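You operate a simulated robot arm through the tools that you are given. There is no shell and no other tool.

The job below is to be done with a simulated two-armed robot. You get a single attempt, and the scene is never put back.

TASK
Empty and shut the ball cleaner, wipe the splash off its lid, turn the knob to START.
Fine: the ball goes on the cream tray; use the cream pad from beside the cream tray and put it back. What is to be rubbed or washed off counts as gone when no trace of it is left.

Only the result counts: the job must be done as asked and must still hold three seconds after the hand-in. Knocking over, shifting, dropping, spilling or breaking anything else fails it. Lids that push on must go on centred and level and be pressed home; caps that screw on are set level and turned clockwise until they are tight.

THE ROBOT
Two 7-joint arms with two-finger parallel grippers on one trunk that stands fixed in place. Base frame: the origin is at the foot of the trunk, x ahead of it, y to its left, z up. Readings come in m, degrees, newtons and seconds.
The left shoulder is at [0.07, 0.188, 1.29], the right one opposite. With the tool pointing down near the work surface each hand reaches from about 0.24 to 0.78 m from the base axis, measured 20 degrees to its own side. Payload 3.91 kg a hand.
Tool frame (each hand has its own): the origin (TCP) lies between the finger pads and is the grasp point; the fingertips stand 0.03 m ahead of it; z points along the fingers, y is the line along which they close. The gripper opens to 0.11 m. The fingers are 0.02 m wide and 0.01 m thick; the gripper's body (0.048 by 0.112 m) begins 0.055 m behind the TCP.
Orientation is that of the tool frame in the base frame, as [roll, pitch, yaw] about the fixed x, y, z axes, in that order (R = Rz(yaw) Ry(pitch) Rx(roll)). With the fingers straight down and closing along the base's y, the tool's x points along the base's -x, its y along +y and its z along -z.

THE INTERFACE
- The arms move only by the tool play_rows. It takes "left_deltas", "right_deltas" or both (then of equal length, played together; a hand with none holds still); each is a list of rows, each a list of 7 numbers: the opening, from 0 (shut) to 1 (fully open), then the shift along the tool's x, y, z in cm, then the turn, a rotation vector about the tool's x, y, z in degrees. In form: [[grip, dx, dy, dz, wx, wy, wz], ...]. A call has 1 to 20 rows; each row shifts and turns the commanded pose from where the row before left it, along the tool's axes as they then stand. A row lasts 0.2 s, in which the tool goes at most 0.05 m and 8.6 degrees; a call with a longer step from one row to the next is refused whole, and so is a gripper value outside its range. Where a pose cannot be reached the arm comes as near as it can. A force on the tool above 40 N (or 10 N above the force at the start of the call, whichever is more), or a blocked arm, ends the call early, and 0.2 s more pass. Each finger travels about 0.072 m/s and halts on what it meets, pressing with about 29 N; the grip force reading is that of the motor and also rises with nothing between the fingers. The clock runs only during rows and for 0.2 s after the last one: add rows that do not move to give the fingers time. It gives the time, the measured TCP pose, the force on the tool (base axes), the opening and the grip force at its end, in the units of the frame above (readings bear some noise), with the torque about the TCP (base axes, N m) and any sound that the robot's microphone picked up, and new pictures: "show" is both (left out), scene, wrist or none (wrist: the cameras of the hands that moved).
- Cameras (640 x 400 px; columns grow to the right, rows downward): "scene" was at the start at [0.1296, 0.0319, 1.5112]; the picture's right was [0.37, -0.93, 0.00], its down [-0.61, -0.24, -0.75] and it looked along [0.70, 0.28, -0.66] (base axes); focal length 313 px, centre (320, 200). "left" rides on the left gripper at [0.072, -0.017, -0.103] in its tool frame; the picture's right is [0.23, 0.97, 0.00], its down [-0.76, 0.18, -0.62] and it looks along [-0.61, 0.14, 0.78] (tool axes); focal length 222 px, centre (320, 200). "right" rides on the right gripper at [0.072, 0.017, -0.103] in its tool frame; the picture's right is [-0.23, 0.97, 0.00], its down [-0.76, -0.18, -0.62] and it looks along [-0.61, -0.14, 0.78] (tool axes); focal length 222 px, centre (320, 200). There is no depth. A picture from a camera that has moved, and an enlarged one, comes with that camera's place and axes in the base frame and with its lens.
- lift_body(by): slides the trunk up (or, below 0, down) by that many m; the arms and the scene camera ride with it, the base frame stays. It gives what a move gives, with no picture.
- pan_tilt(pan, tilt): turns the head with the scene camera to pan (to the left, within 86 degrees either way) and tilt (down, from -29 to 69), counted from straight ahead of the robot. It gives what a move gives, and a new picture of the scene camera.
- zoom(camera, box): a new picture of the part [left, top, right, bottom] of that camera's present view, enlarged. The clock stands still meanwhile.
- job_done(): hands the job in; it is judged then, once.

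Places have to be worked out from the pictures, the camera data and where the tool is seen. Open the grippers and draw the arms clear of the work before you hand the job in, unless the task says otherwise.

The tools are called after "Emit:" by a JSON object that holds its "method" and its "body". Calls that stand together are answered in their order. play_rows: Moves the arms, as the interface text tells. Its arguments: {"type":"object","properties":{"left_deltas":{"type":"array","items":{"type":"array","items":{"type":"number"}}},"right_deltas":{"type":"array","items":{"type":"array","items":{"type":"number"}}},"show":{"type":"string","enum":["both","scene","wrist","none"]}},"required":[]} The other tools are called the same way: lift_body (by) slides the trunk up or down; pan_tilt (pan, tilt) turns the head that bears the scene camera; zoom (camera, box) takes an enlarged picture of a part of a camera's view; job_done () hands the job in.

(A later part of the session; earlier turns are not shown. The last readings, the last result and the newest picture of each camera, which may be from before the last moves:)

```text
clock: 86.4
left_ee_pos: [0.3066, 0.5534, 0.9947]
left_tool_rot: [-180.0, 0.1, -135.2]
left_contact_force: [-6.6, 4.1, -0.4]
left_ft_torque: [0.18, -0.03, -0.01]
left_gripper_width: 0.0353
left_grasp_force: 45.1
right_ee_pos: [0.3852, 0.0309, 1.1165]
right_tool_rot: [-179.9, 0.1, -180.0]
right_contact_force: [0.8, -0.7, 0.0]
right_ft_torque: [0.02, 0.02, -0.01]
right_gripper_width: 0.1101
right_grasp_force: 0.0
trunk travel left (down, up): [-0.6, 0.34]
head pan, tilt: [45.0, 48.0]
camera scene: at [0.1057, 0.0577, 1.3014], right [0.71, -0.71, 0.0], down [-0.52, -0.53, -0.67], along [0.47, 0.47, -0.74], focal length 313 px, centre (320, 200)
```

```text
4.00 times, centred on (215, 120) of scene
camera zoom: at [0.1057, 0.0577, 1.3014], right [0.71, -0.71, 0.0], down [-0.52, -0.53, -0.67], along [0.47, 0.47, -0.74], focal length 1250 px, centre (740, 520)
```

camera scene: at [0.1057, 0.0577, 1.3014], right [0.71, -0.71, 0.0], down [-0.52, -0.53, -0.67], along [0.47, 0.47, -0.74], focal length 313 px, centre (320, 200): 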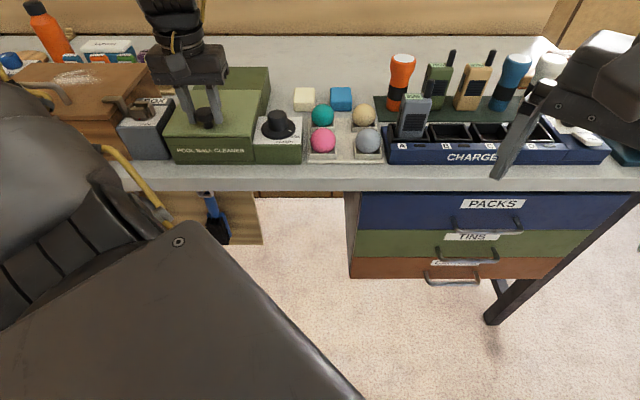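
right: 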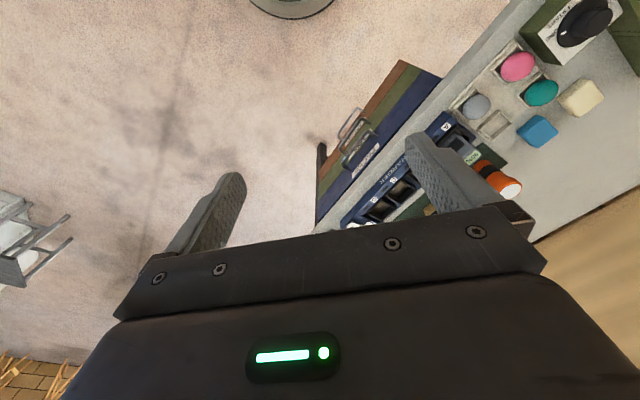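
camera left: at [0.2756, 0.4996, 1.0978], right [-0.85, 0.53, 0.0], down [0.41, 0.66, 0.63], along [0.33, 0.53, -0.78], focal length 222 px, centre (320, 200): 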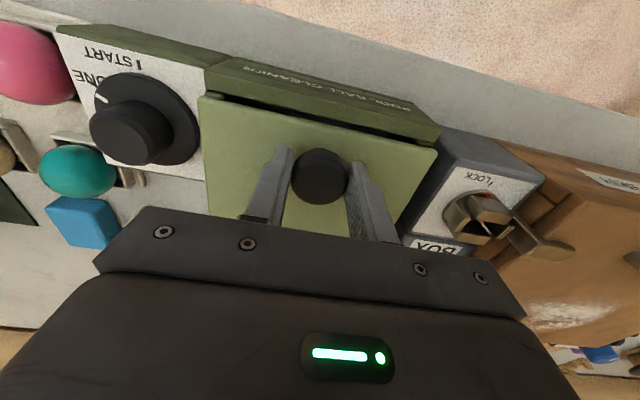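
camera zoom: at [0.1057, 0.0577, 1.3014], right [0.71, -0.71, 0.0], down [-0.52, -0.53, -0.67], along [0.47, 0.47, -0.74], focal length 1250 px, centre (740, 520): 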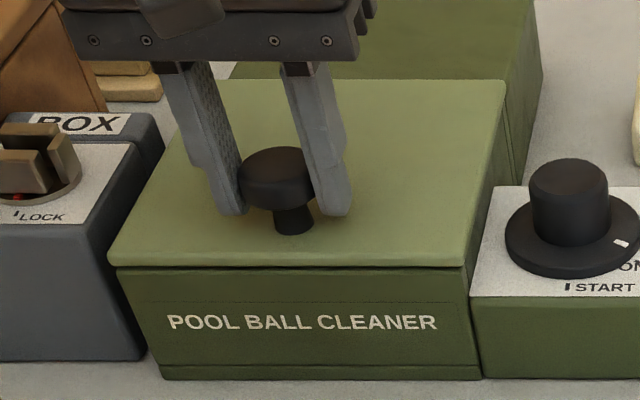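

Almost flush; I continue 2 mm at a time until the stop resists.

Emit:
{"method": "play_rows", "body": {"left_deltas": [[0.2, 0.2, 0, 0, 0, 0, 0], [0.2, 0.2, 0, 0, 0, 0, 0], [0.2, 0, 0, 0, 0, 0, 0]], "show": "none"}}

```text
clock: 87.2
left_ee_pos: [0.305, 0.5521, 0.9938]
left_tool_rot: [-180.0, 0.6, -134.9]
left_contact_force: [5.6, 24.1, 21.8]
left_ft_torque: [0.38, 0.04, 0.05]
left_gripper_width: 0.0353
left_grasp_force: 44.8
right_ee_pos: [0.3856, 0.0319, 1.1163]
right_tool_rot: [-179.9, -0.1, 179.9]
right_contact_force: [0.2, -1.0, -0.3]
right_ft_torque: [0.0, 0.02, -0.02]
right_gripper_width: 0.1101
right_grasp_force: 0.1
trunk travel left (down, up): [-0.6, 0.34]
head pan, tilt: [45.0, 48.0]
```

The stop is felt again (21 N along the slide). I relax by 1.5 mm, open the fingers and lift straight up.

Emit:
{"method": "play_rows", "body": {"left_deltas": [[0.2, -0.15, 0, 0, 0, 0, 0], [0.35, 0, 0, 0, 0, 0, 0], [0.5, 0, 0, 0, 0, 0, 0], [0.6, 0, 0, 0, 0, 0, 0], [0.6, 0, 0, -2, 0, 0, 0], [0.6, 0, 0, -3, 0, 0, 0], [0.6, 0, 0, -2, 0, 0, 0], [0.6, 0, 0, 0, 0, 0, 0]]}}

Emit:
{"method": "zoom", "body": {"camera": "scene", "box": [155, 70, 275, 170]}}

Emit:
{"method": "zoom", "body": {"camera": "left", "box": [80, 0, 460, 240]}}

```text
clock: 89.0
left_ee_pos: [0.3062, 0.5508, 1.0638]
left_tool_rot: [179.9, 0.1, -135.2]
left_contact_force: [0.0, -0.6, -0.3]
left_ft_torque: [0.0, 0.03, -0.01]
left_gripper_width: 0.0661
left_grasp_force: 0.1
right_ee_pos: [0.385, 0.0316, 1.1161]
right_tool_rot: [-180.0, 0.0, 180.0]
right_contact_force: [0.8, 0.8, 0.4]
right_ft_torque: [0.01, 0.02, 0.0]
right_gripper_width: 0.1101
right_grasp_force: 0.1
trunk travel left (down, up): [-0.6, 0.34]
head pan, tilt: [45.0, 48.0]
camera scene: at [0.107, 0.0576, 1.3013], right [0.71, -0.71, 0.0], down [-0.53, -0.53, -0.67], along [0.47, 0.47, -0.74], focal length 313 px, centre (320, 200)
camera left: at [0.266, 0.4875, 1.167], right [-0.85, 0.53, 0.0], down [0.41, 0.66, 0.63], along [0.33, 0.53, -0.78], focal length 222 px, centre (320, 200)
```

scene: 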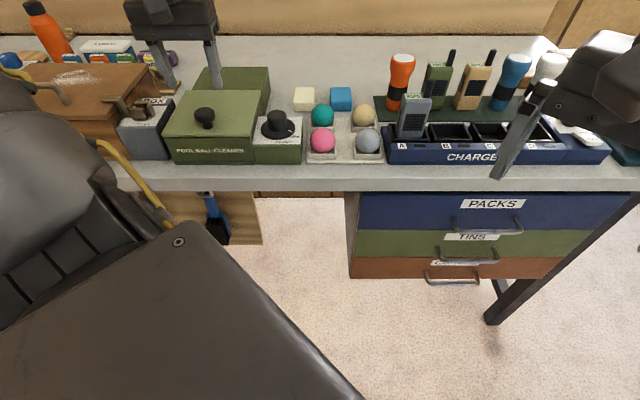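
left: 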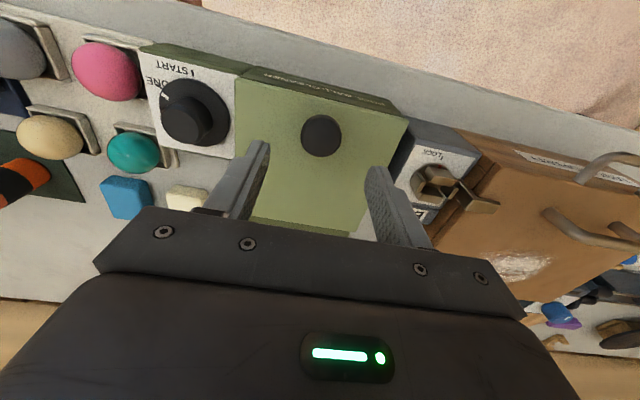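

```text
4.00 times, centred on (215, 120) of scene
camera zoom: at [0.107, 0.0576, 1.3013], right [0.71, -0.71, 0.0], down [-0.53, -0.53, -0.67], along [0.47, 0.47, -0.74], focal length 1250 px, centre (740, 520)
```

zoom: 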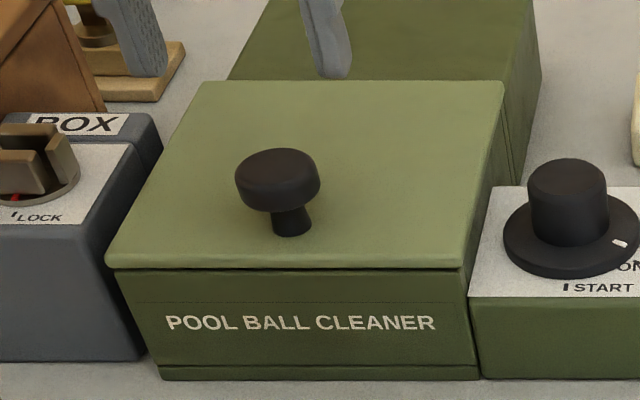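

```text
1.67 times, centred on (270, 120) of left
camera zoom: at [0.266, 0.4875, 1.167], right [-0.85, 0.53, 0.0], down [0.41, 0.66, 0.63], along [0.33, 0.53, -0.78], focal length 370 px, centre (403, 333)
```

zoom: 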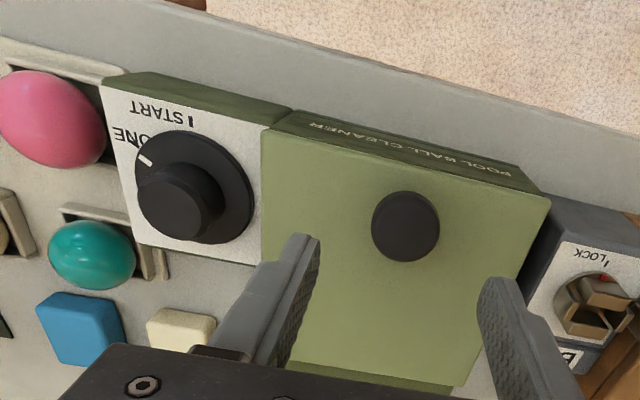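

The lid is shut and clean. Now the dial: centre near e1 -0.049, e2 0.633; START mark lies straight toward the front. I hover above it for a near-vertical view.

Emit:
{"method": "play_rows", "body": {"left_deltas": [[0.6, -0.5, -2.0, -1.2, 0, 0, 0], [0.6, -0.7, -3.5, -1.2, 0, 0, 0], [0.6, -0.7, -3.5, -1.2, 0, 0, 0], [0.6, -0.8, -3.4, 0, 0, 0, 0], [0.6, 0, 0, 0, 0, 0, 0]]}}

Emit:
{"method": "zoom", "body": {"camera": "left", "box": [270, 50, 390, 150]}}

Emit:
{"method": "zoom", "body": {"camera": "scene", "box": [250, 100, 310, 150]}}

```text
clock: 90.2
left_ee_pos: [0.4096, 0.483, 1.1014]
left_tool_rot: [180.0, 0.3, -135.0]
left_contact_force: [0.1, 0.4, 0.3]
left_ft_torque: [0.02, -0.01, -0.01]
left_gripper_width: 0.0661
left_grasp_force: 0.0
right_ee_pos: [0.3836, 0.032, 1.1165]
right_tool_rot: [-180.0, 0.0, -180.0]
right_contact_force: [-0.6, -0.2, -0.9]
right_ft_torque: [0.03, 0.0, 0.02]
right_gripper_width: 0.1101
right_grasp_force: 0.1
trunk travel left (down, up): [-0.6, 0.34]
head pan, tilt: [45.0, 48.0]
camera scene: at [0.1058, 0.0578, 1.3014], right [0.71, -0.71, 0.0], down [-0.52, -0.53, -0.67], along [0.47, 0.47, -0.74], focal length 313 px, centre (320, 200)
camera left: at [0.3705, 0.4201, 1.2053], right [-0.85, 0.53, 0.0], down [0.41, 0.66, 0.63], along [0.33, 0.53, -0.78], focal length 222 px, centre (320, 200)
```

scene: 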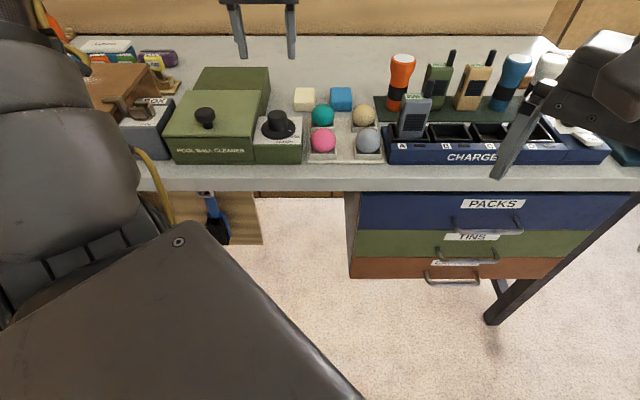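
left: 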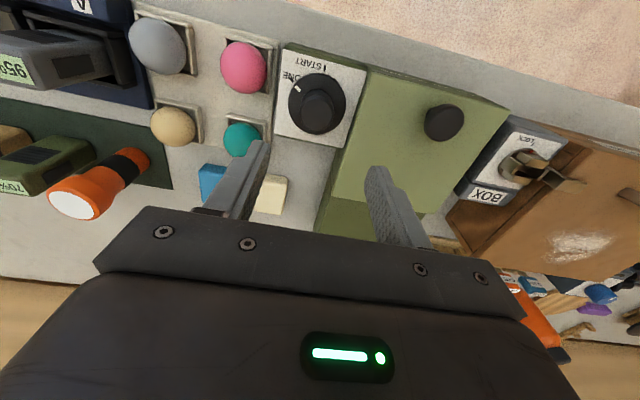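

```text
4.00 times, centred on (330, 100) of left
camera zoom: at [0.3705, 0.4201, 1.2053], right [-0.85, 0.53, 0.0], down [0.41, 0.66, 0.63], along [0.33, 0.53, -0.78], focal length 888 px, centre (280, 600)
```

zoom: 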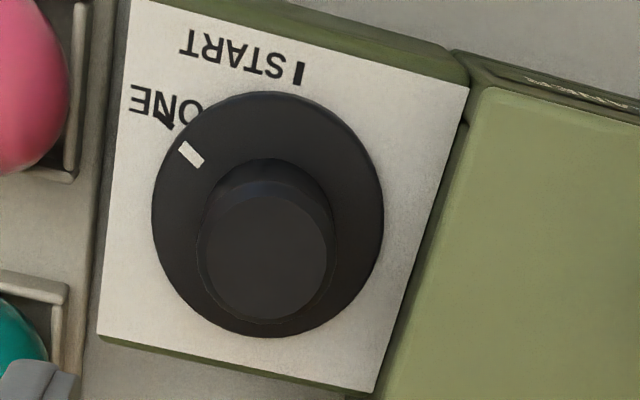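

```text
8.00 times, centred on (280, 125) of scene
camera zoom: at [0.1058, 0.0578, 1.3014], right [0.71, -0.71, 0.0], down [-0.52, -0.53, -0.67], along [0.47, 0.47, -0.74], focal length 2501 px, centre (640, 800)
```

zoom: 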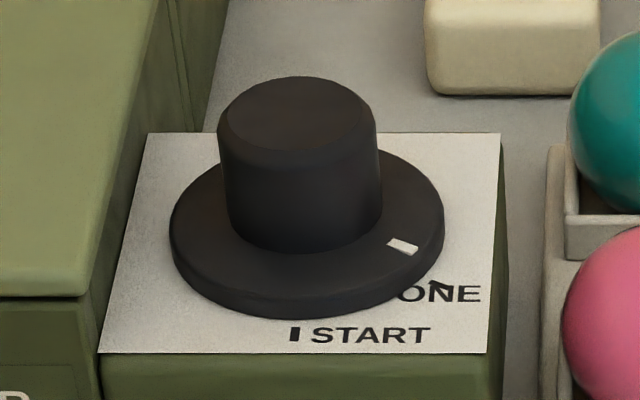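

The dial axis is at e1≈-0.048, e2≈0.6345; its pointer stands at DONE (about -24°) and START is at -90°, so it needs 66° clockwise seen from above. I centre the hand and descend so the fingers straddle the hub.

Emit:
{"method": "play_rows", "body": {"left_deltas": [[0.6, -0.33, -0.4, 2, 0, 0, 0], [0.6, 0, 0, 3, 0, 0, 0], [0.6, 0, 0, 3, 0, 0, 0], [0.6, 0, 0, 2.5, 0, 0, 0], [0.6, 0, 0, 0, 0, 0, 0]]}}

Emit:
{"method": "zoom", "body": {"camera": "left", "box": [200, 80, 440, 240]}}

Emit:
{"method": "zoom", "body": {"camera": "scene", "box": [235, 75, 325, 150]}}

```text
clock: 91.4
left_ee_pos: [0.4149, 0.4953, 1.0037]
left_tool_rot: [179.9, 0.1, -135.1]
left_contact_force: [0.6, 0.7, 0.2]
left_ft_torque: [0.0, -0.02, -0.03]
left_gripper_width: 0.0659
left_grasp_force: 0.1
left hand out of reach, approached as far as the arm can: row 3, 4
right_ee_pos: [0.3859, 0.0298, 1.1162]
right_tool_rot: [179.9, 0.0, -180.0]
right_contact_force: [0.0, -1.2, 0.7]
right_ft_torque: [-0.01, 0.02, -0.02]
right_gripper_width: 0.1103
right_grasp_force: 0.0
trunk travel left (down, up): [-0.6, 0.34]
head pan, tilt: [45.0, 48.0]
camera scene: at [0.107, 0.0573, 1.3013], right [0.71, -0.71, 0.0], down [-0.53, -0.53, -0.67], along [0.47, 0.47, -0.74], focal length 313 px, centre (320, 200)
camera left: at [0.3749, 0.4317, 1.1067], right [-0.85, 0.53, 0.0], down [0.41, 0.66, 0.63], along [0.33, 0.53, -0.78], focal length 222 px, centre (320, 200)
```

scene: 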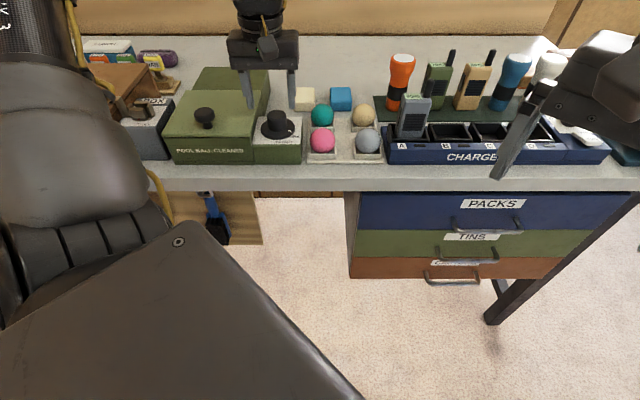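
left: 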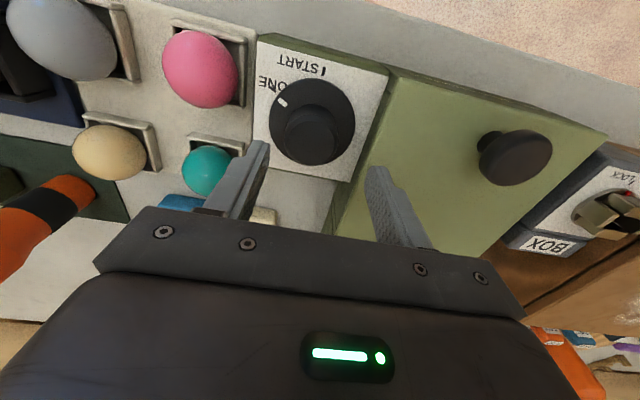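

```text
2.50 times, centred on (320, 160) of left
camera zoom: at [0.3749, 0.4317, 1.1067], right [-0.85, 0.53, 0.0], down [0.41, 0.66, 0.63], along [0.33, 0.53, -0.78], focal length 555 px, centre (320, 300)
```

zoom: 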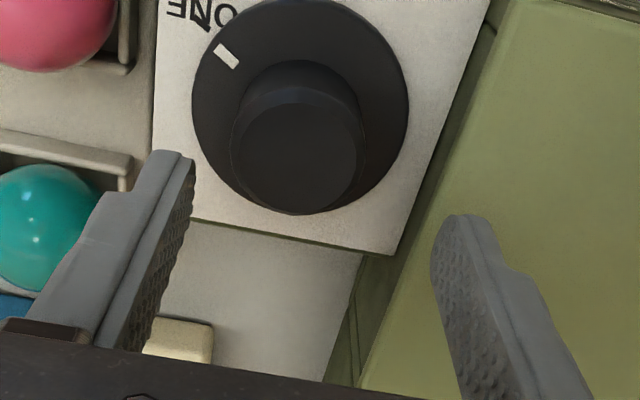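

```text
5.33 times, centred on (280, 112) of scene
camera zoom: at [0.107, 0.0573, 1.3013], right [0.71, -0.71, 0.0], down [-0.53, -0.53, -0.67], along [0.47, 0.47, -0.74], focal length 1667 px, centre (533, 667)
```

zoom: 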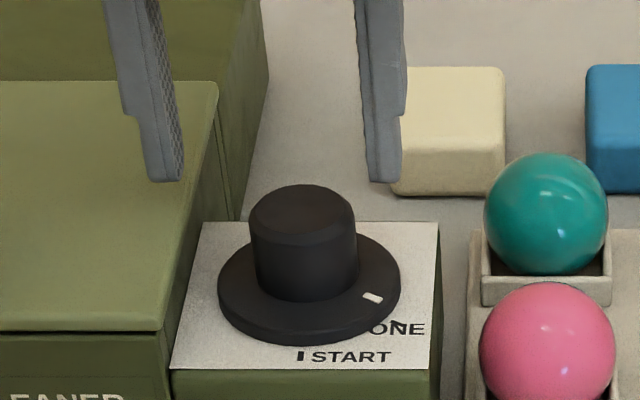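

The arm is too folded here with the trunk this low. I raise the trunk by 0.15 m (the hand rises with it), then approach the dial again.

Emit:
{"method": "lift_body", "body": {"by": 0.15}}

Emit:
{"method": "play_rows", "body": {"left_deltas": [[0.6, 0, 0, 1, 0, 0, 0], [0.6, 0, 0, 2, 0, 0, 0], [0.6, 0, 0, 0, 0, 0, 0]], "show": "wrist"}}

```text
clock: 93.1
left_ee_pos: [0.4148, 0.4956, 1.154]
left_tool_rot: [179.9, 0.3, -135.1]
left_contact_force: [-0.2, 0.2, -1.0]
left_ft_torque: [0.02, 0.0, 0.01]
left_gripper_width: 0.0658
left_grasp_force: 0.1
right_ee_pos: [0.3861, 0.0307, 1.2654]
right_tool_rot: [-180.0, -0.1, 180.0]
right_contact_force: [-0.1, 0.6, -0.8]
right_ft_torque: [-0.02, -0.04, -0.02]
right_gripper_width: 0.11
right_grasp_force: 0.1
trunk travel left (down, up): [-0.75, 0.19]
head pan, tilt: [45.0, 48.0]
```

```text
clock: 93.9
left_ee_pos: [0.4115, 0.5033, 1.1293]
left_tool_rot: [179.8, 0.1, -135.1]
left_contact_force: [-0.3, -0.8, -0.3]
left_ft_torque: [0.03, 0.01, 0.02]
left_gripper_width: 0.0659
left_grasp_force: 0.0
left hand out of reach, approached as far as the arm can: row 2
right_ee_pos: [0.3853, 0.0298, 1.2659]
right_tool_rot: [180.0, 0.1, 180.0]
right_contact_force: [0.0, 0.1, 0.7]
right_ft_torque: [0.01, -0.01, -0.03]
right_gripper_width: 0.1101
right_grasp_force: 0.0
trunk travel left (down, up): [-0.75, 0.19]
head pan, tilt: [45.0, 48.0]
camera left: at [0.3713, 0.4402, 1.2321], right [-0.85, 0.53, 0.0], down [0.41, 0.66, 0.63], along [0.33, 0.53, -0.78], focal length 222 px, centre (320, 200)
```

left: 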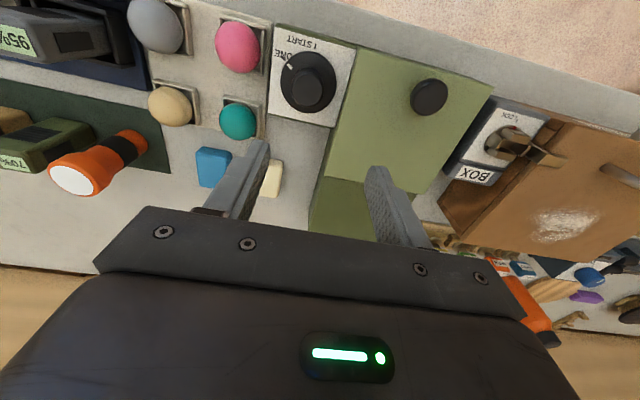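

It's a joint limit of this wrist turn rather than height. I turn the hand back by 45° (to the start-like yaw 180°) and move above the dial.

Emit:
{"method": "play_rows", "body": {"left_deltas": [[0.6, 0, 0, 0, 0, 0, 7.5], [0.6, 0, 0, 0, 0, 0, 7.5], [0.6, 0, 0, 0, 0, 0, 7.5], [0.6, 0, 0, 0, 0, 0, 7.5], [0.6, 0, 0, 0, 0, 0, 7.5], [0.6, 0, 0, 0, 0, 0, 7.5], [0.6, 0, 0, 0, 0, 0, 0]]}}

```text
clock: 95.5
left_ee_pos: [0.4122, 0.5037, 1.1306]
left_tool_rot: [179.9, 0.1, 179.8]
left_contact_force: [0.9, -0.1, 0.3]
left_ft_torque: [0.02, -0.05, 0.0]
left_gripper_width: 0.0662
left_grasp_force: 0.1
right_ee_pos: [0.3848, 0.0305, 1.2644]
right_tool_rot: [179.9, 0.1, 180.0]
right_contact_force: [0.0, 0.9, -0.3]
right_ft_torque: [0.0, 0.01, 0.02]
right_gripper_width: 0.1099
right_grasp_force: 0.0
trunk travel left (down, up): [-0.75, 0.19]
head pan, tilt: [45.0, 48.0]
camera scene: at [0.1069, 0.0574, 1.4513], right [0.71, -0.71, 0.0], down [-0.53, -0.53, -0.67], along [0.47, 0.47, -0.74], focal length 313 px, centre (320, 200)
camera left: at [0.3386, 0.4877, 1.2324], right [-0.22, 0.97, 0.0], down [0.76, 0.17, 0.62], along [0.61, 0.14, -0.78], focal length 222 px, centre (320, 200)
```

scene: 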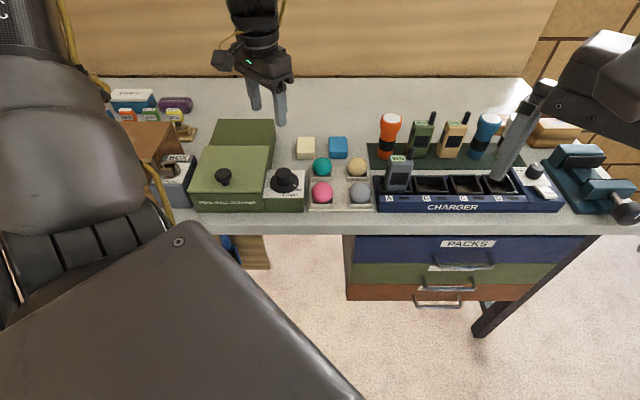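
left: 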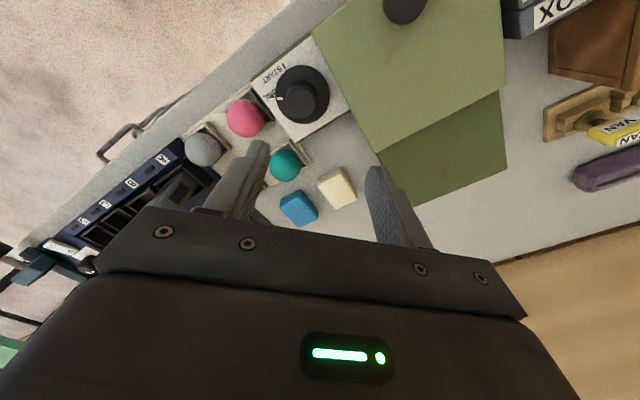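

Now at yaw 180°. I centre over the dial axis (0.4147, 0.4826) and descend toward z≈1.0.

Emit:
{"method": "play_rows", "body": {"left_deltas": [[0.6, -0.25, -2.1, 0, 0, 0, 0], [0.6, 0, 0, 3, 0, 0, 0], [0.6, 0, 0, 3, 0, 0, 0], [0.6, 0, 0, 3, 0, 0, 0], [0.6, 0, 0, 3, 0, 0, 0], [0.6, 0, 0, 0, 0, 0, 0]]}}

Emit:
{"method": "zoom", "body": {"camera": "left", "box": [200, 60, 440, 240]}}

Emit:
{"method": "zoom", "body": {"camera": "scene", "box": [240, 130, 330, 215]}}

```text
clock: 96.9
left_ee_pos: [0.4125, 0.4842, 1.0097]
left_tool_rot: [179.9, 0.1, 179.9]
left_contact_force: [0.1, -0.6, -0.1]
left_ft_torque: [-0.03, -0.02, 0.0]
left_gripper_width: 0.0657
left_grasp_force: 0.0
right_ee_pos: [0.3844, 0.0318, 1.2659]
right_tool_rot: [180.0, 0.0, -180.0]
right_contact_force: [0.5, 0.2, 0.5]
right_ft_torque: [0.0, 0.0, 0.01]
right_gripper_width: 0.1101
right_grasp_force: 0.0
trunk travel left (down, up): [-0.75, 0.19]
head pan, tilt: [45.0, 48.0]
camera scene: at [0.1065, 0.0572, 1.4513], right [0.71, -0.71, 0.0], down [-0.53, -0.53, -0.67], along [0.47, 0.47, -0.74], focal length 313 px, centre (320, 200)
camera left: at [0.3398, 0.4665, 1.1129], right [-0.23, 0.97, 0.0], down [0.76, 0.17, 0.63], along [0.61, 0.14, -0.78], focal length 222 px, centre (320, 200)
```

scene: 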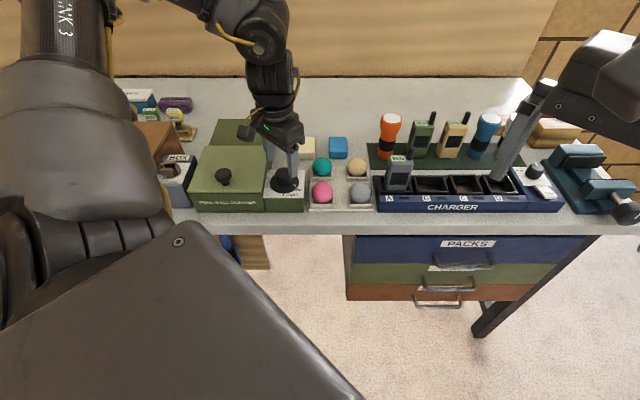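
left: 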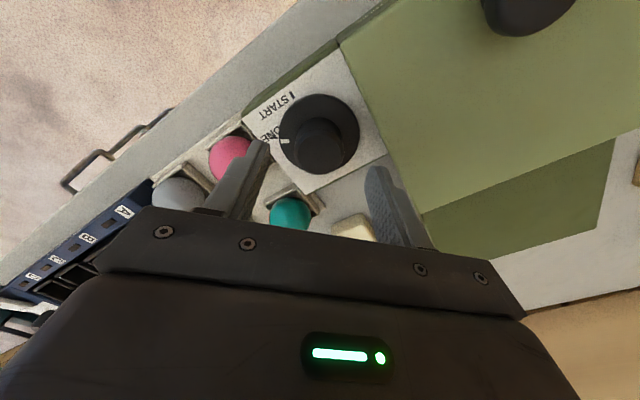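

```text
2.22 times, centred on (320, 150) of left
camera zoom: at [0.3398, 0.4665, 1.1129], right [-0.23, 0.97, 0.0], down [0.76, 0.17, 0.63], along [0.61, 0.14, -0.78], focal length 494 px, centre (320, 311)
```

zoom: 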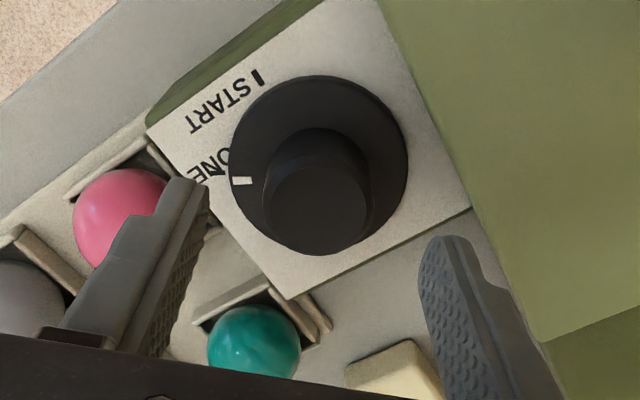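

```text
4.71 times, centred on (285, 172) of scene
camera zoom: at [0.1065, 0.0572, 1.4513], right [0.71, -0.71, 0.0], down [-0.53, -0.53, -0.67], along [0.47, 0.47, -0.74], focal length 1471 px, centre (485, 329)
```

zoom: 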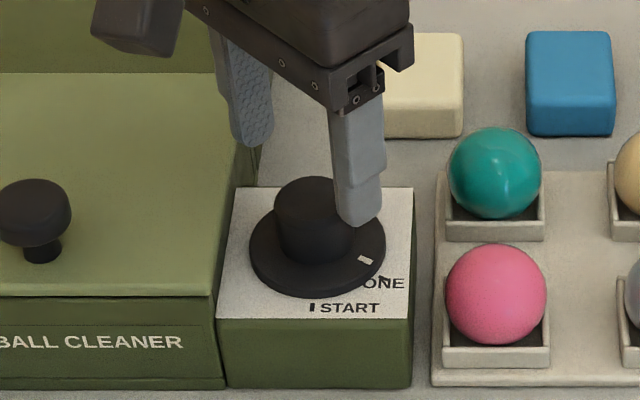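

At yaw 180° the arm reaches well. I pre-turn the hand by -21° to leave room for the 66° turn, trim the centring, and narrow the opening to 50 mm.

Emit:
{"method": "play_rows", "body": {"left_deltas": [[0.455, -0.18, -0.14, 0, 0, 0, 0], [0.455, 0, 0, 0, 0, 0, -7], [0.455, 0, 0, 0, 0, 0, -7], [0.455, 0, 0, 0, 0, 0, -7], [0.455, 0, 0, 1.5, 0, 0, 0], [0.455, 0, 0, 0, 0, 0, 0]]}}

Emit:
{"method": "zoom", "body": {"camera": "left", "box": [200, 60, 440, 240]}}

Emit:
{"method": "zoom", "body": {"camera": "scene", "box": [240, 130, 330, 215]}}

```text
clock: 98.3
left_ee_pos: [0.4144, 0.482, 0.9941]
left_tool_rot: [179.8, 0.1, -159.2]
left_contact_force: [-1.1, 0.5, 1.0]
left_ft_torque: [0.01, -0.02, -0.02]
left_gripper_width: 0.0502
left_grasp_force: 0.0
right_ee_pos: [0.3853, 0.03, 1.2664]
right_tool_rot: [180.0, -0.1, 179.9]
right_contact_force: [0.1, 0.8, -0.3]
right_ft_torque: [0.02, 0.02, -0.01]
right_gripper_width: 0.11
right_grasp_force: 0.1
trunk travel left (down, up): [-0.75, 0.19]
head pan, tilt: [45.0, 48.0]
camera scene: at [0.1068, 0.0571, 1.4513], right [0.71, -0.71, 0.0], down [-0.53, -0.53, -0.67], along [0.47, 0.47, -0.74], focal length 313 px, centre (320, 200)
camera left: at [0.3528, 0.4393, 1.0969], right [-0.56, 0.83, 0.0], down [0.65, 0.44, 0.63], along [0.52, 0.35, -0.78], focal length 222 px, centre (320, 200)
```

scene: 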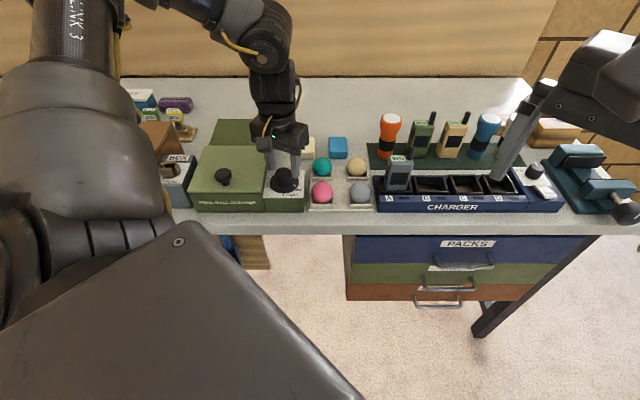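
left: 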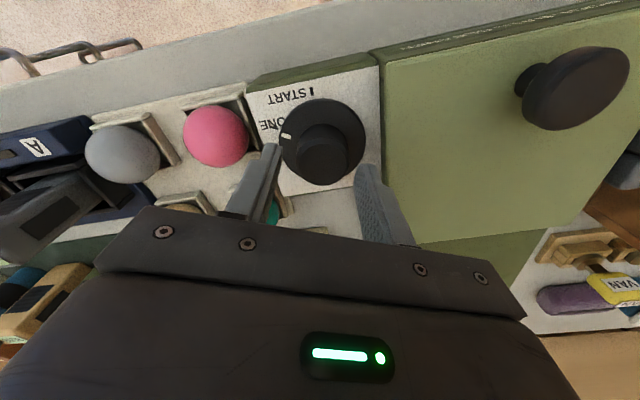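

```text
2.22 times, centred on (320, 150) of left
camera zoom: at [0.3528, 0.4393, 1.0969], right [-0.56, 0.83, 0.0], down [0.65, 0.44, 0.63], along [0.52, 0.35, -0.78], focal length 494 px, centre (320, 311)
```

zoom: 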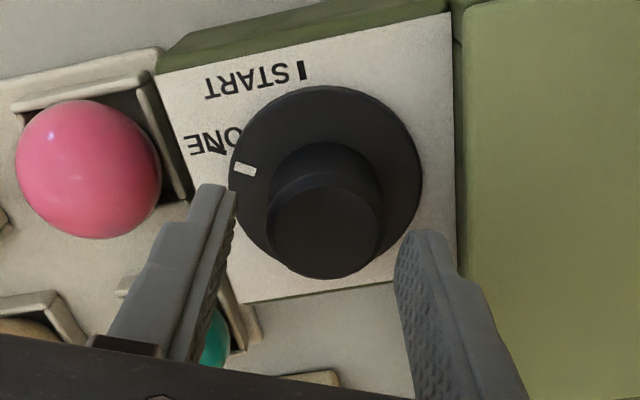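

```text
4.71 times, centred on (285, 172) of scene
camera zoom: at [0.1068, 0.0571, 1.4513], right [0.71, -0.71, 0.0], down [-0.53, -0.53, -0.67], along [0.47, 0.47, -0.74], focal length 1471 px, centre (485, 329)
```

zoom: 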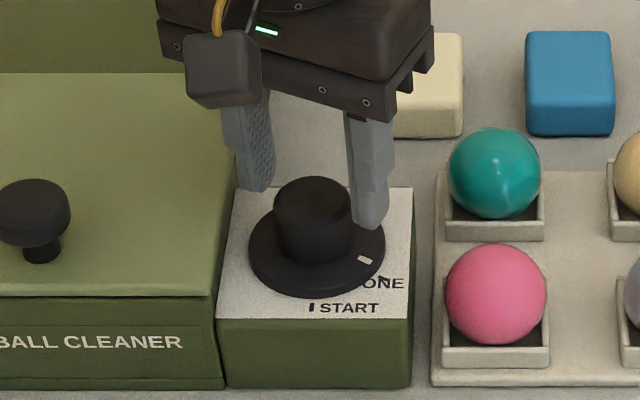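

The hub is centred between the fingers. I descend 1.7 cm and close on it.

Emit:
{"method": "play_rows", "body": {"left_deltas": [[0.455, 0, 0, 1.0, 0, 0, 0], [0.455, 0, 0, 0.7, 0, 0, 0], [0.455, 0, 0, 0, 0, 0, 0], [0.38, 0, 0, 0, 0, 0, 0], [0.3, 0, 0, 0, 0, 0, 0], [0.2, 0, 0, 0, 0, 0, 0], [0.2, 0, 0, 0, 0, 0, 0]]}}

Emit:
{"method": "zoom", "body": {"camera": "scene", "box": [240, 130, 330, 215]}}

```text
clock: 99.9
left_ee_pos: [0.4155, 0.4823, 0.9754]
left_tool_rot: [179.8, 0.1, -159.1]
left_contact_force: [-1.1, 8.2, 4.4]
left_ft_torque: [0.29, 0.19, 0.01]
left_gripper_width: 0.0369
left_grasp_force: 45.6
right_ee_pos: [0.3846, 0.0312, 1.2663]
right_tool_rot: [180.0, 0.1, -180.0]
right_contact_force: [-0.2, 0.6, 0.1]
right_ft_torque: [0.02, 0.01, 0.03]
right_gripper_width: 0.1102
right_grasp_force: 0.0
trunk travel left (down, up): [-0.75, 0.19]
head pan, tilt: [45.0, 48.0]
camera scene: at [0.1061, 0.0583, 1.4514], right [0.71, -0.71, 0.0], down [-0.53, -0.53, -0.67], along [0.47, 0.47, -0.74], focal length 313 px, centre (320, 200)
camera left: at [0.3533, 0.4416, 1.0793], right [-0.56, 0.83, 0.0], down [0.65, 0.44, 0.63], along [0.52, 0.35, -0.78], focal length 222 px, centre (320, 200)
```

scene: 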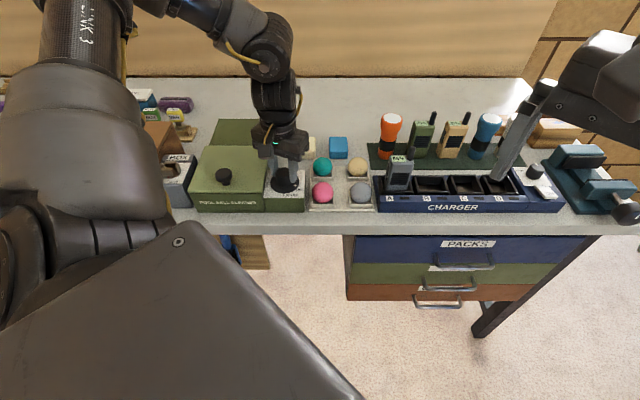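
left: 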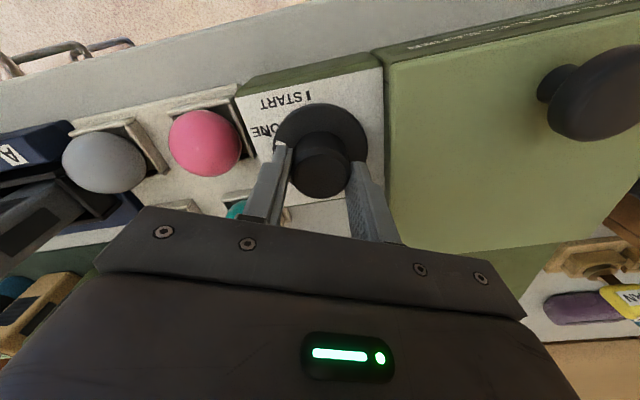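

```text
4.71 times, centred on (285, 172) of scene
camera zoom: at [0.1061, 0.0583, 1.4514], right [0.71, -0.71, 0.0], down [-0.53, -0.53, -0.67], along [0.47, 0.47, -0.74], focal length 1471 px, centre (485, 329)
```

zoom: 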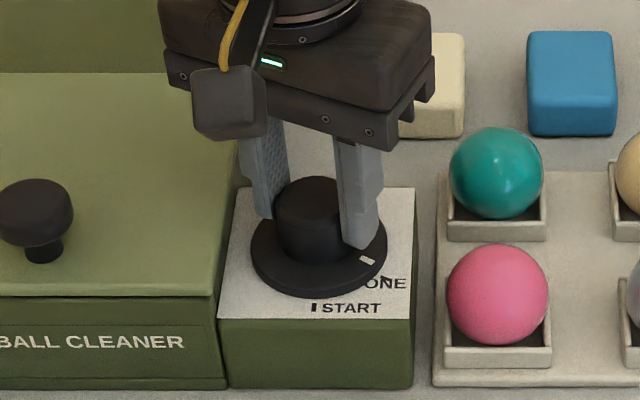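

The hub is gripped (37 mm). I start turning clockwise (seen from above): first 16° to check the response.

Emit:
{"method": "play_rows", "body": {"left_deltas": [[0.2, 0, 0, 0, 0, 0, 4], [0.2, 0, 0, 0, 0, 0, 6], [0.2, 0, 0, 0, 0, 0, 6], [0.2, 0, 0, 0, 0, 0, 0]]}}

Emit:
{"method": "zoom", "body": {"camera": "scene", "box": [240, 130, 330, 215]}}

Emit:
{"method": "zoom", "body": {"camera": "left", "box": [220, 60, 420, 220]}}

```text
clock: 100.9
left_ee_pos: [0.4158, 0.484, 0.9763]
left_tool_rot: [179.9, -0.1, -175.2]
left_contact_force: [-3.5, 3.2, -5.0]
left_ft_torque: [0.1, 0.51, 0.52]
left_gripper_width: 0.0367
left_grasp_force: 44.9
right_ee_pos: [0.3859, 0.0312, 1.2658]
right_tool_rot: [-179.9, 0.0, 180.0]
right_contact_force: [0.4, 0.5, 0.6]
right_ft_torque: [0.02, 0.01, 0.02]
right_gripper_width: 0.11
right_grasp_force: 0.0
trunk travel left (down, up): [-0.75, 0.19]
head pan, tilt: [45.0, 48.0]
camera scene: at [0.1068, 0.0585, 1.4512], right [0.71, -0.71, 0.0], down [-0.53, -0.53, -0.67], along [0.47, 0.47, -0.74], focal length 313 px, centre (320, 200)
camera left: at [0.3445, 0.4604, 1.0798], right [-0.31, 0.95, 0.0], down [0.74, 0.24, 0.62], along [0.59, 0.19, -0.78], focal length 222 px, centre (320, 200)
```

scene: 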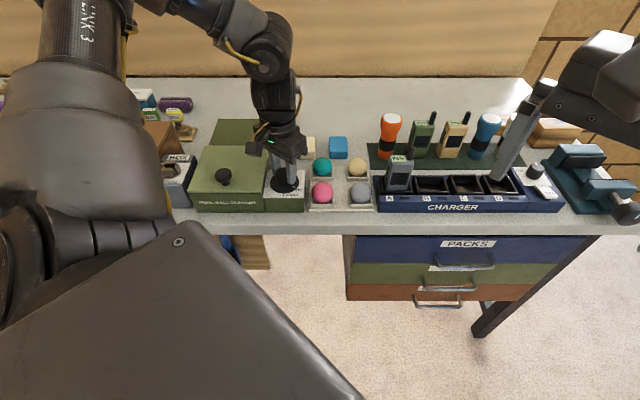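
left: 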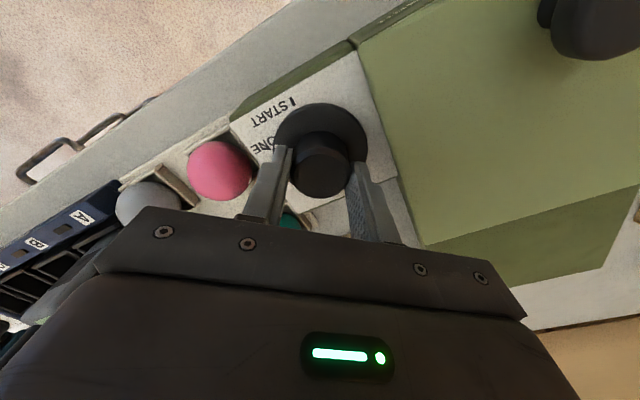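

```text
4.71 times, centred on (285, 172) of scene
camera zoom: at [0.1068, 0.0585, 1.4512], right [0.71, -0.71, 0.0], down [-0.53, -0.53, -0.67], along [0.47, 0.47, -0.74], focal length 1471 px, centre (485, 329)
```

zoom: 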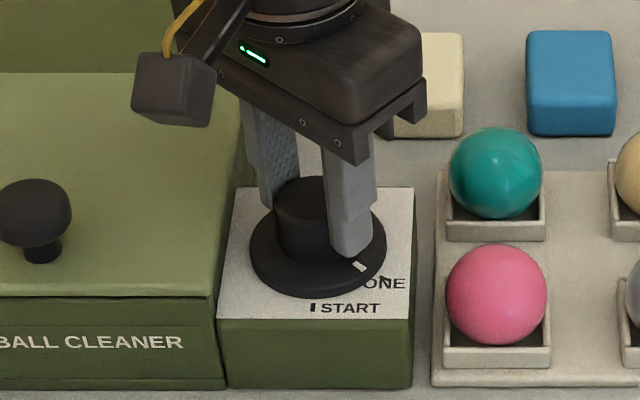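

```text
2.50 times, centred on (320, 140) of left
camera zoom: at [0.3445, 0.4604, 1.0798], right [-0.31, 0.95, 0.0], down [0.74, 0.24, 0.62], along [0.59, 0.19, -0.78], focal length 555 px, centre (320, 350)
```

zoom: 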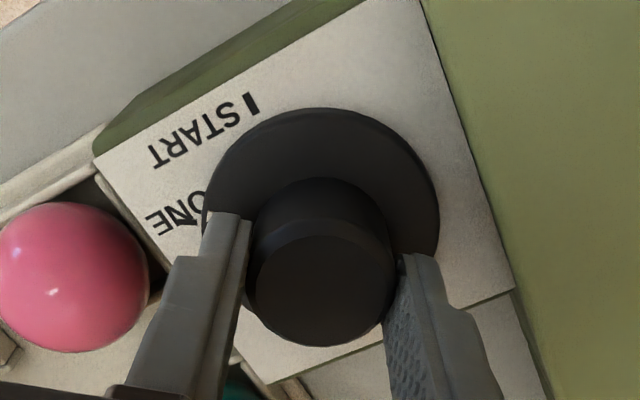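

The pointer follows the hand (about 16° so far, torque 0.5 N·m). I turn a further 42°.

Emit:
{"method": "play_rows", "body": {"left_deltas": [[0.2, 0, 0, 0, 0, 0, 7], [0.2, 0, 0, 0, 0, 0, 7], [0.2, 0, 0, 0, 0, 0, 7], [0.2, 0, 0, 0, 0, 0, 7], [0.2, 0, 0, 0, 0, 0, 7], [0.2, 0, 0, 0, 0, 0, 7], [0.2, 0, 0, 0, 0, 0, 0]]}}

Emit:
{"method": "zoom", "body": {"camera": "scene", "box": [240, 130, 330, 215]}}

Emit:
{"method": "zoom", "body": {"camera": "left", "box": [220, 60, 420, 220]}}

```text
clock: 102.5
left_ee_pos: [0.4165, 0.4814, 0.9779]
left_tool_rot: [179.7, -0.1, 142.8]
left_contact_force: [0.3, -1.5, 3.8]
left_ft_torque: [-0.27, -0.18, 0.21]
left_gripper_width: 0.0367
left_grasp_force: 45.1
right_ee_pos: [0.3851, 0.0296, 1.265]
right_tool_rot: [-180.0, 0.1, 180.0]
right_contact_force: [0.1, -1.1, -0.8]
right_ft_torque: [0.01, -0.02, -0.02]
right_gripper_width: 0.1099
right_grasp_force: 0.0
trunk travel left (down, up): [-0.75, 0.19]
head pan, tilt: [45.0, 48.0]
camera scene: at [0.1066, 0.0566, 1.4514], right [0.71, -0.71, 0.0], down [-0.53, -0.53, -0.67], along [0.47, 0.47, -0.74], focal length 313 px, centre (320, 200)
camera left: at [0.3478, 0.5123, 1.0808], right [0.41, 0.91, 0.0], down [0.71, -0.32, 0.62], along [0.57, -0.25, -0.78], focal length 222 px, centre (320, 200)
```

scene: 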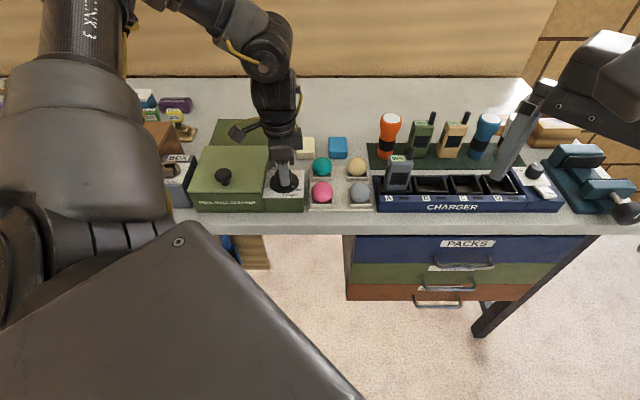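
left: 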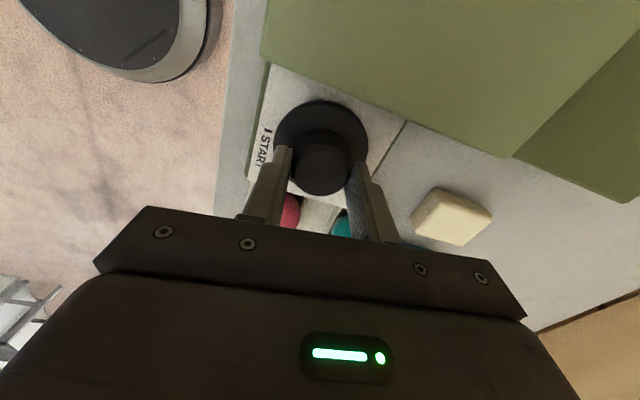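

```text
4.71 times, centred on (285, 172) of scene
camera zoom: at [0.1066, 0.0566, 1.4514], right [0.71, -0.71, 0.0], down [-0.53, -0.53, -0.67], along [0.47, 0.47, -0.74], focal length 1471 px, centre (485, 329)
```

zoom: 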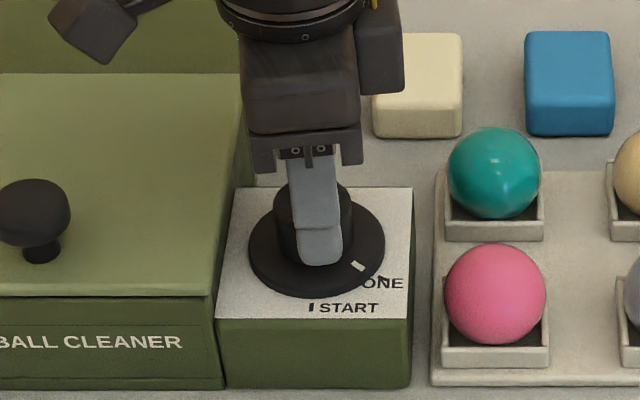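

```text
2.50 times, centred on (320, 140) of left
camera zoom: at [0.3478, 0.5123, 1.0808], right [0.41, 0.91, 0.0], down [0.71, -0.32, 0.62], along [0.57, -0.25, -0.78], focal length 555 px, centre (320, 350)
```

zoom: 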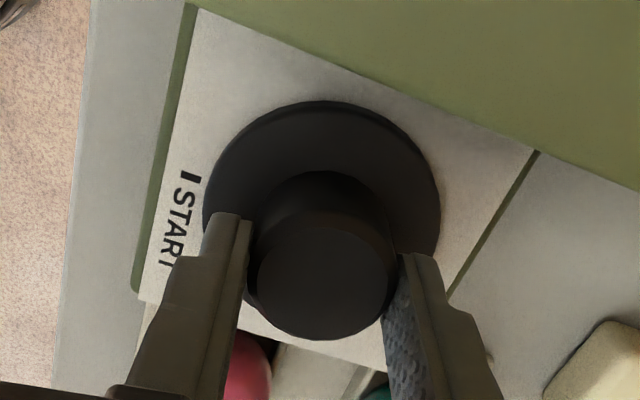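

The pointer only moved about 12° and then the fingers slipped round the hub. I open, turn the hand back, and retry with full grip and a slower turn.

Emit:
{"method": "play_rows", "body": {"left_deltas": [[0.45, 0, 0, 0, 0, 0, 0], [0.5, 0, 0, 0, 0, 0, 0], [0.5, 0, 0, 0, 0, 0, -8], [0.5, 0, 0, 0, 0, 0, -8], [0.5, 0, 0, 0, 0, 0, -8], [0.5, 0, 0, 0, 0, 0, -8], [0.5, 0, 0, 0, 0, 0, -8], [0.5, 0, 0, 0, 0, 0, -8], [0.5, 0, 0, 0, 0, 0, -8], [0.5, 0, 0, 0, 0, 0, 0]]}}

Emit:
{"method": "zoom", "body": {"camera": "scene", "box": [240, 130, 330, 215]}}

Emit:
{"method": "zoom", "body": {"camera": "left", "box": [220, 60, 420, 220]}}

```text
clock: 104.7
left_ee_pos: [0.4164, 0.4835, 0.9775]
left_tool_rot: [179.8, 0.1, -161.0]
left_contact_force: [-0.3, 0.5, 0.2]
left_ft_torque: [0.02, 0.01, -0.02]
left_gripper_width: 0.0548
left_grasp_force: 0.0
right_ee_pos: [0.3847, 0.0296, 1.2662]
right_tool_rot: [180.0, 0.0, 180.0]
right_contact_force: [-0.4, 0.1, 0.4]
right_ft_torque: [-0.01, -0.02, -0.04]
right_gripper_width: 0.11
right_grasp_force: 0.1
trunk travel left (down, up): [-0.75, 0.19]
head pan, tilt: [45.0, 48.0]
camera scene: at [0.1069, 0.0572, 1.4513], right [0.71, -0.71, 0.0], down [-0.53, -0.53, -0.67], along [0.47, 0.47, -0.74], focal length 313 px, centre (320, 200)
camera left: at [0.3528, 0.4429, 1.0806], right [-0.53, 0.85, 0.0], down [0.66, 0.41, 0.63], along [0.53, 0.33, -0.78], focal length 222 px, centre (320, 200)
```

scene: 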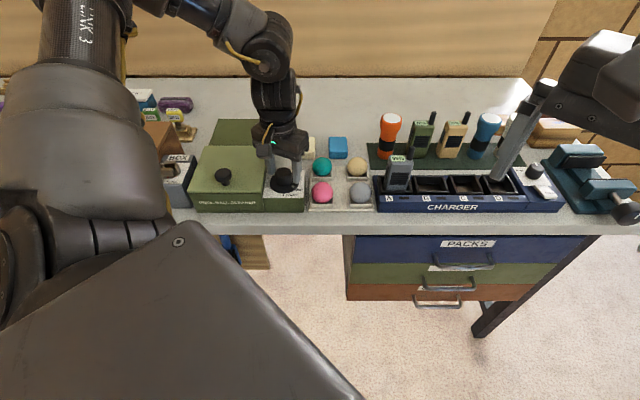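
left: 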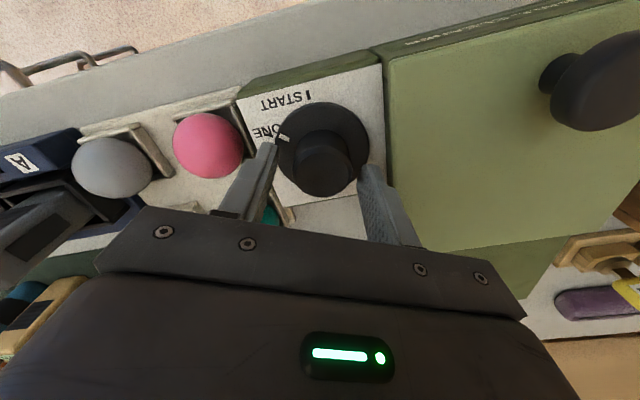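

```text
4.71 times, centred on (285, 172) of scene
camera zoom: at [0.1069, 0.0572, 1.4513], right [0.71, -0.71, 0.0], down [-0.53, -0.53, -0.67], along [0.47, 0.47, -0.74], focal length 1471 px, centre (485, 329)
```

zoom: 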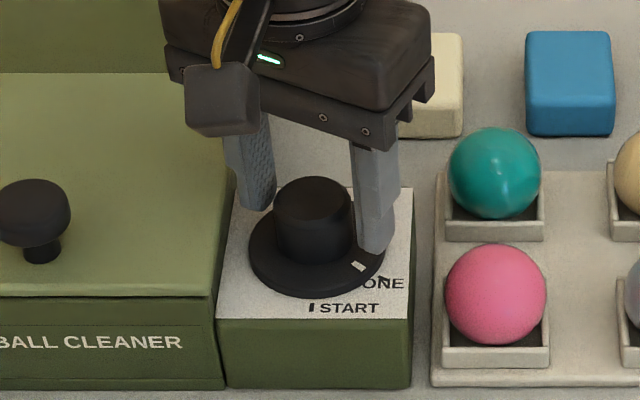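

```text
2.50 times, centred on (320, 140) of left
camera zoom: at [0.3528, 0.4429, 1.0806], right [-0.53, 0.85, 0.0], down [0.66, 0.41, 0.63], along [0.53, 0.33, -0.78], focal length 555 px, centre (320, 350)
```

zoom: 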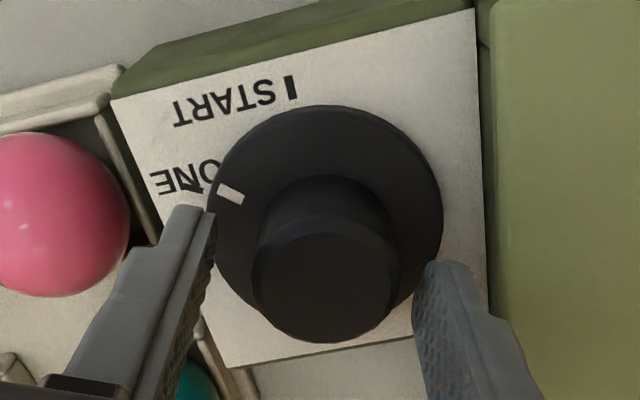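

The dial stayed where it was (about -30°). I regrip with the command fully closed and turn slowly, watching torque.

Emit:
{"method": "play_rows", "body": {"left_deltas": [[0.3, 0, 0, 0, 0, 0, 0], [0, 0, 0, 0, 0, 0, 0], [0, 0, 0, 0, 0, 0, 0], [0, 0, 0, 0, 0, 0, 2], [0, 0, 0, 0, 0, 0, 2], [0, 0, 0, 0, 0, 0, 2], [0, 0, 0, 0, 0, 0, 2], [0, 0, 0, 0, 0, 0, 0]], "show": "none"}}

Emit:
{"method": "zoom", "body": {"camera": "scene", "box": [250, 150, 310, 210]}}

```text
clock: 106.5
left_ee_pos: [0.414, 0.4832, 0.9775]
left_tool_rot: [179.7, 0.1, -169.1]
left_contact_force: [-5.8, 9.9, 3.8]
left_ft_torque: [0.35, 0.52, 0.78]
left_gripper_width: 0.0366
left_grasp_force: 45.2
right_ee_pos: [0.3844, 0.0323, 1.2657]
right_tool_rot: [-179.9, 0.0, -180.0]
right_contact_force: [0.1, 0.1, 0.3]
right_ft_torque: [-0.02, 0.0, -0.02]
right_gripper_width: 0.11
right_grasp_force: 0.0
trunk travel left (down, up): [-0.75, 0.19]
head pan, tilt: [45.0, 48.0]
```

```text
6.67 times, centred on (280, 180) of scene
camera zoom: at [0.1053, 0.0588, 1.4514], right [0.71, -0.71, 0.0], down [-0.52, -0.53, -0.67], along [0.47, 0.47, -0.74], focal length 2084 px, centre (587, 333)
```

zoom: 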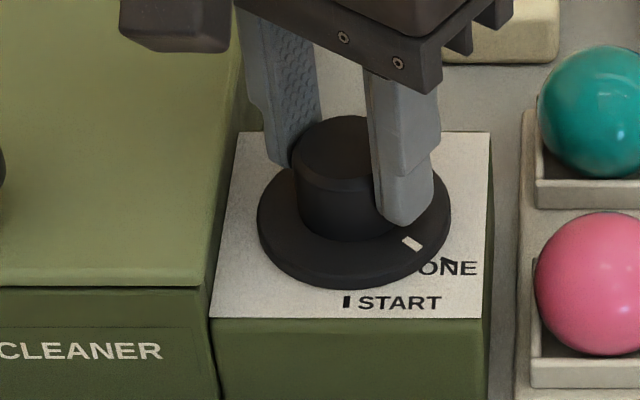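

At 0.78 N·m the pointer doesn't budge clockwise: it seems to be against a stop at the DONE tick. I test the other direction (counter-clockwise) gently.

Emit:
{"method": "play_rows", "body": {"left_deltas": [[0, 0, 0, 0, 0, 0, -4], [0, 0, 0, 0, 0, 0, -4], [0, 0, 0, 0, 0, 0, -4], [0, 0, 0, 0, 0, 0, -4], [0, 0, 0, 0, 0, 0, -4], [0, 0, 0, 0, 0, 0, 0]], "show": "none"}}

Emit:
{"method": "zoom", "body": {"camera": "scene", "box": [250, 150, 310, 210]}}

```text
clock: 107.9
left_ee_pos: [0.4158, 0.4834, 0.9773]
left_tool_rot: [179.9, 0.2, -149.1]
left_contact_force: [-6.6, 10.9, 11.0]
left_ft_torque: [-0.15, 1.02, -0.03]
left_gripper_width: 0.0372
left_grasp_force: 45.1
right_ee_pos: [0.383, 0.031, 1.2662]
right_tool_rot: [180.0, 0.1, -180.0]
right_contact_force: [-0.3, 0.1, -0.1]
right_ft_torque: [0.0, 0.02, 0.01]
right_gripper_width: 0.1103
right_grasp_force: 0.1
trunk travel left (down, up): [-0.75, 0.19]
head pan, tilt: [45.0, 48.0]
```

```text
6.67 times, centred on (280, 180) of scene
camera zoom: at [0.1047, 0.0585, 1.4515], right [0.71, -0.71, 0.0], down [-0.52, -0.53, -0.67], along [0.47, 0.47, -0.74], focal length 2084 px, centre (587, 333)
```

zoom: 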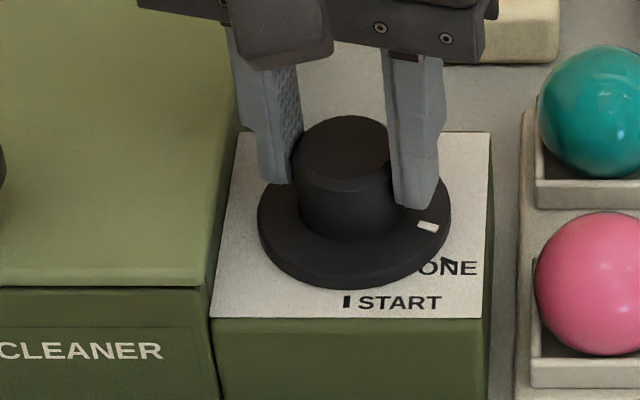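

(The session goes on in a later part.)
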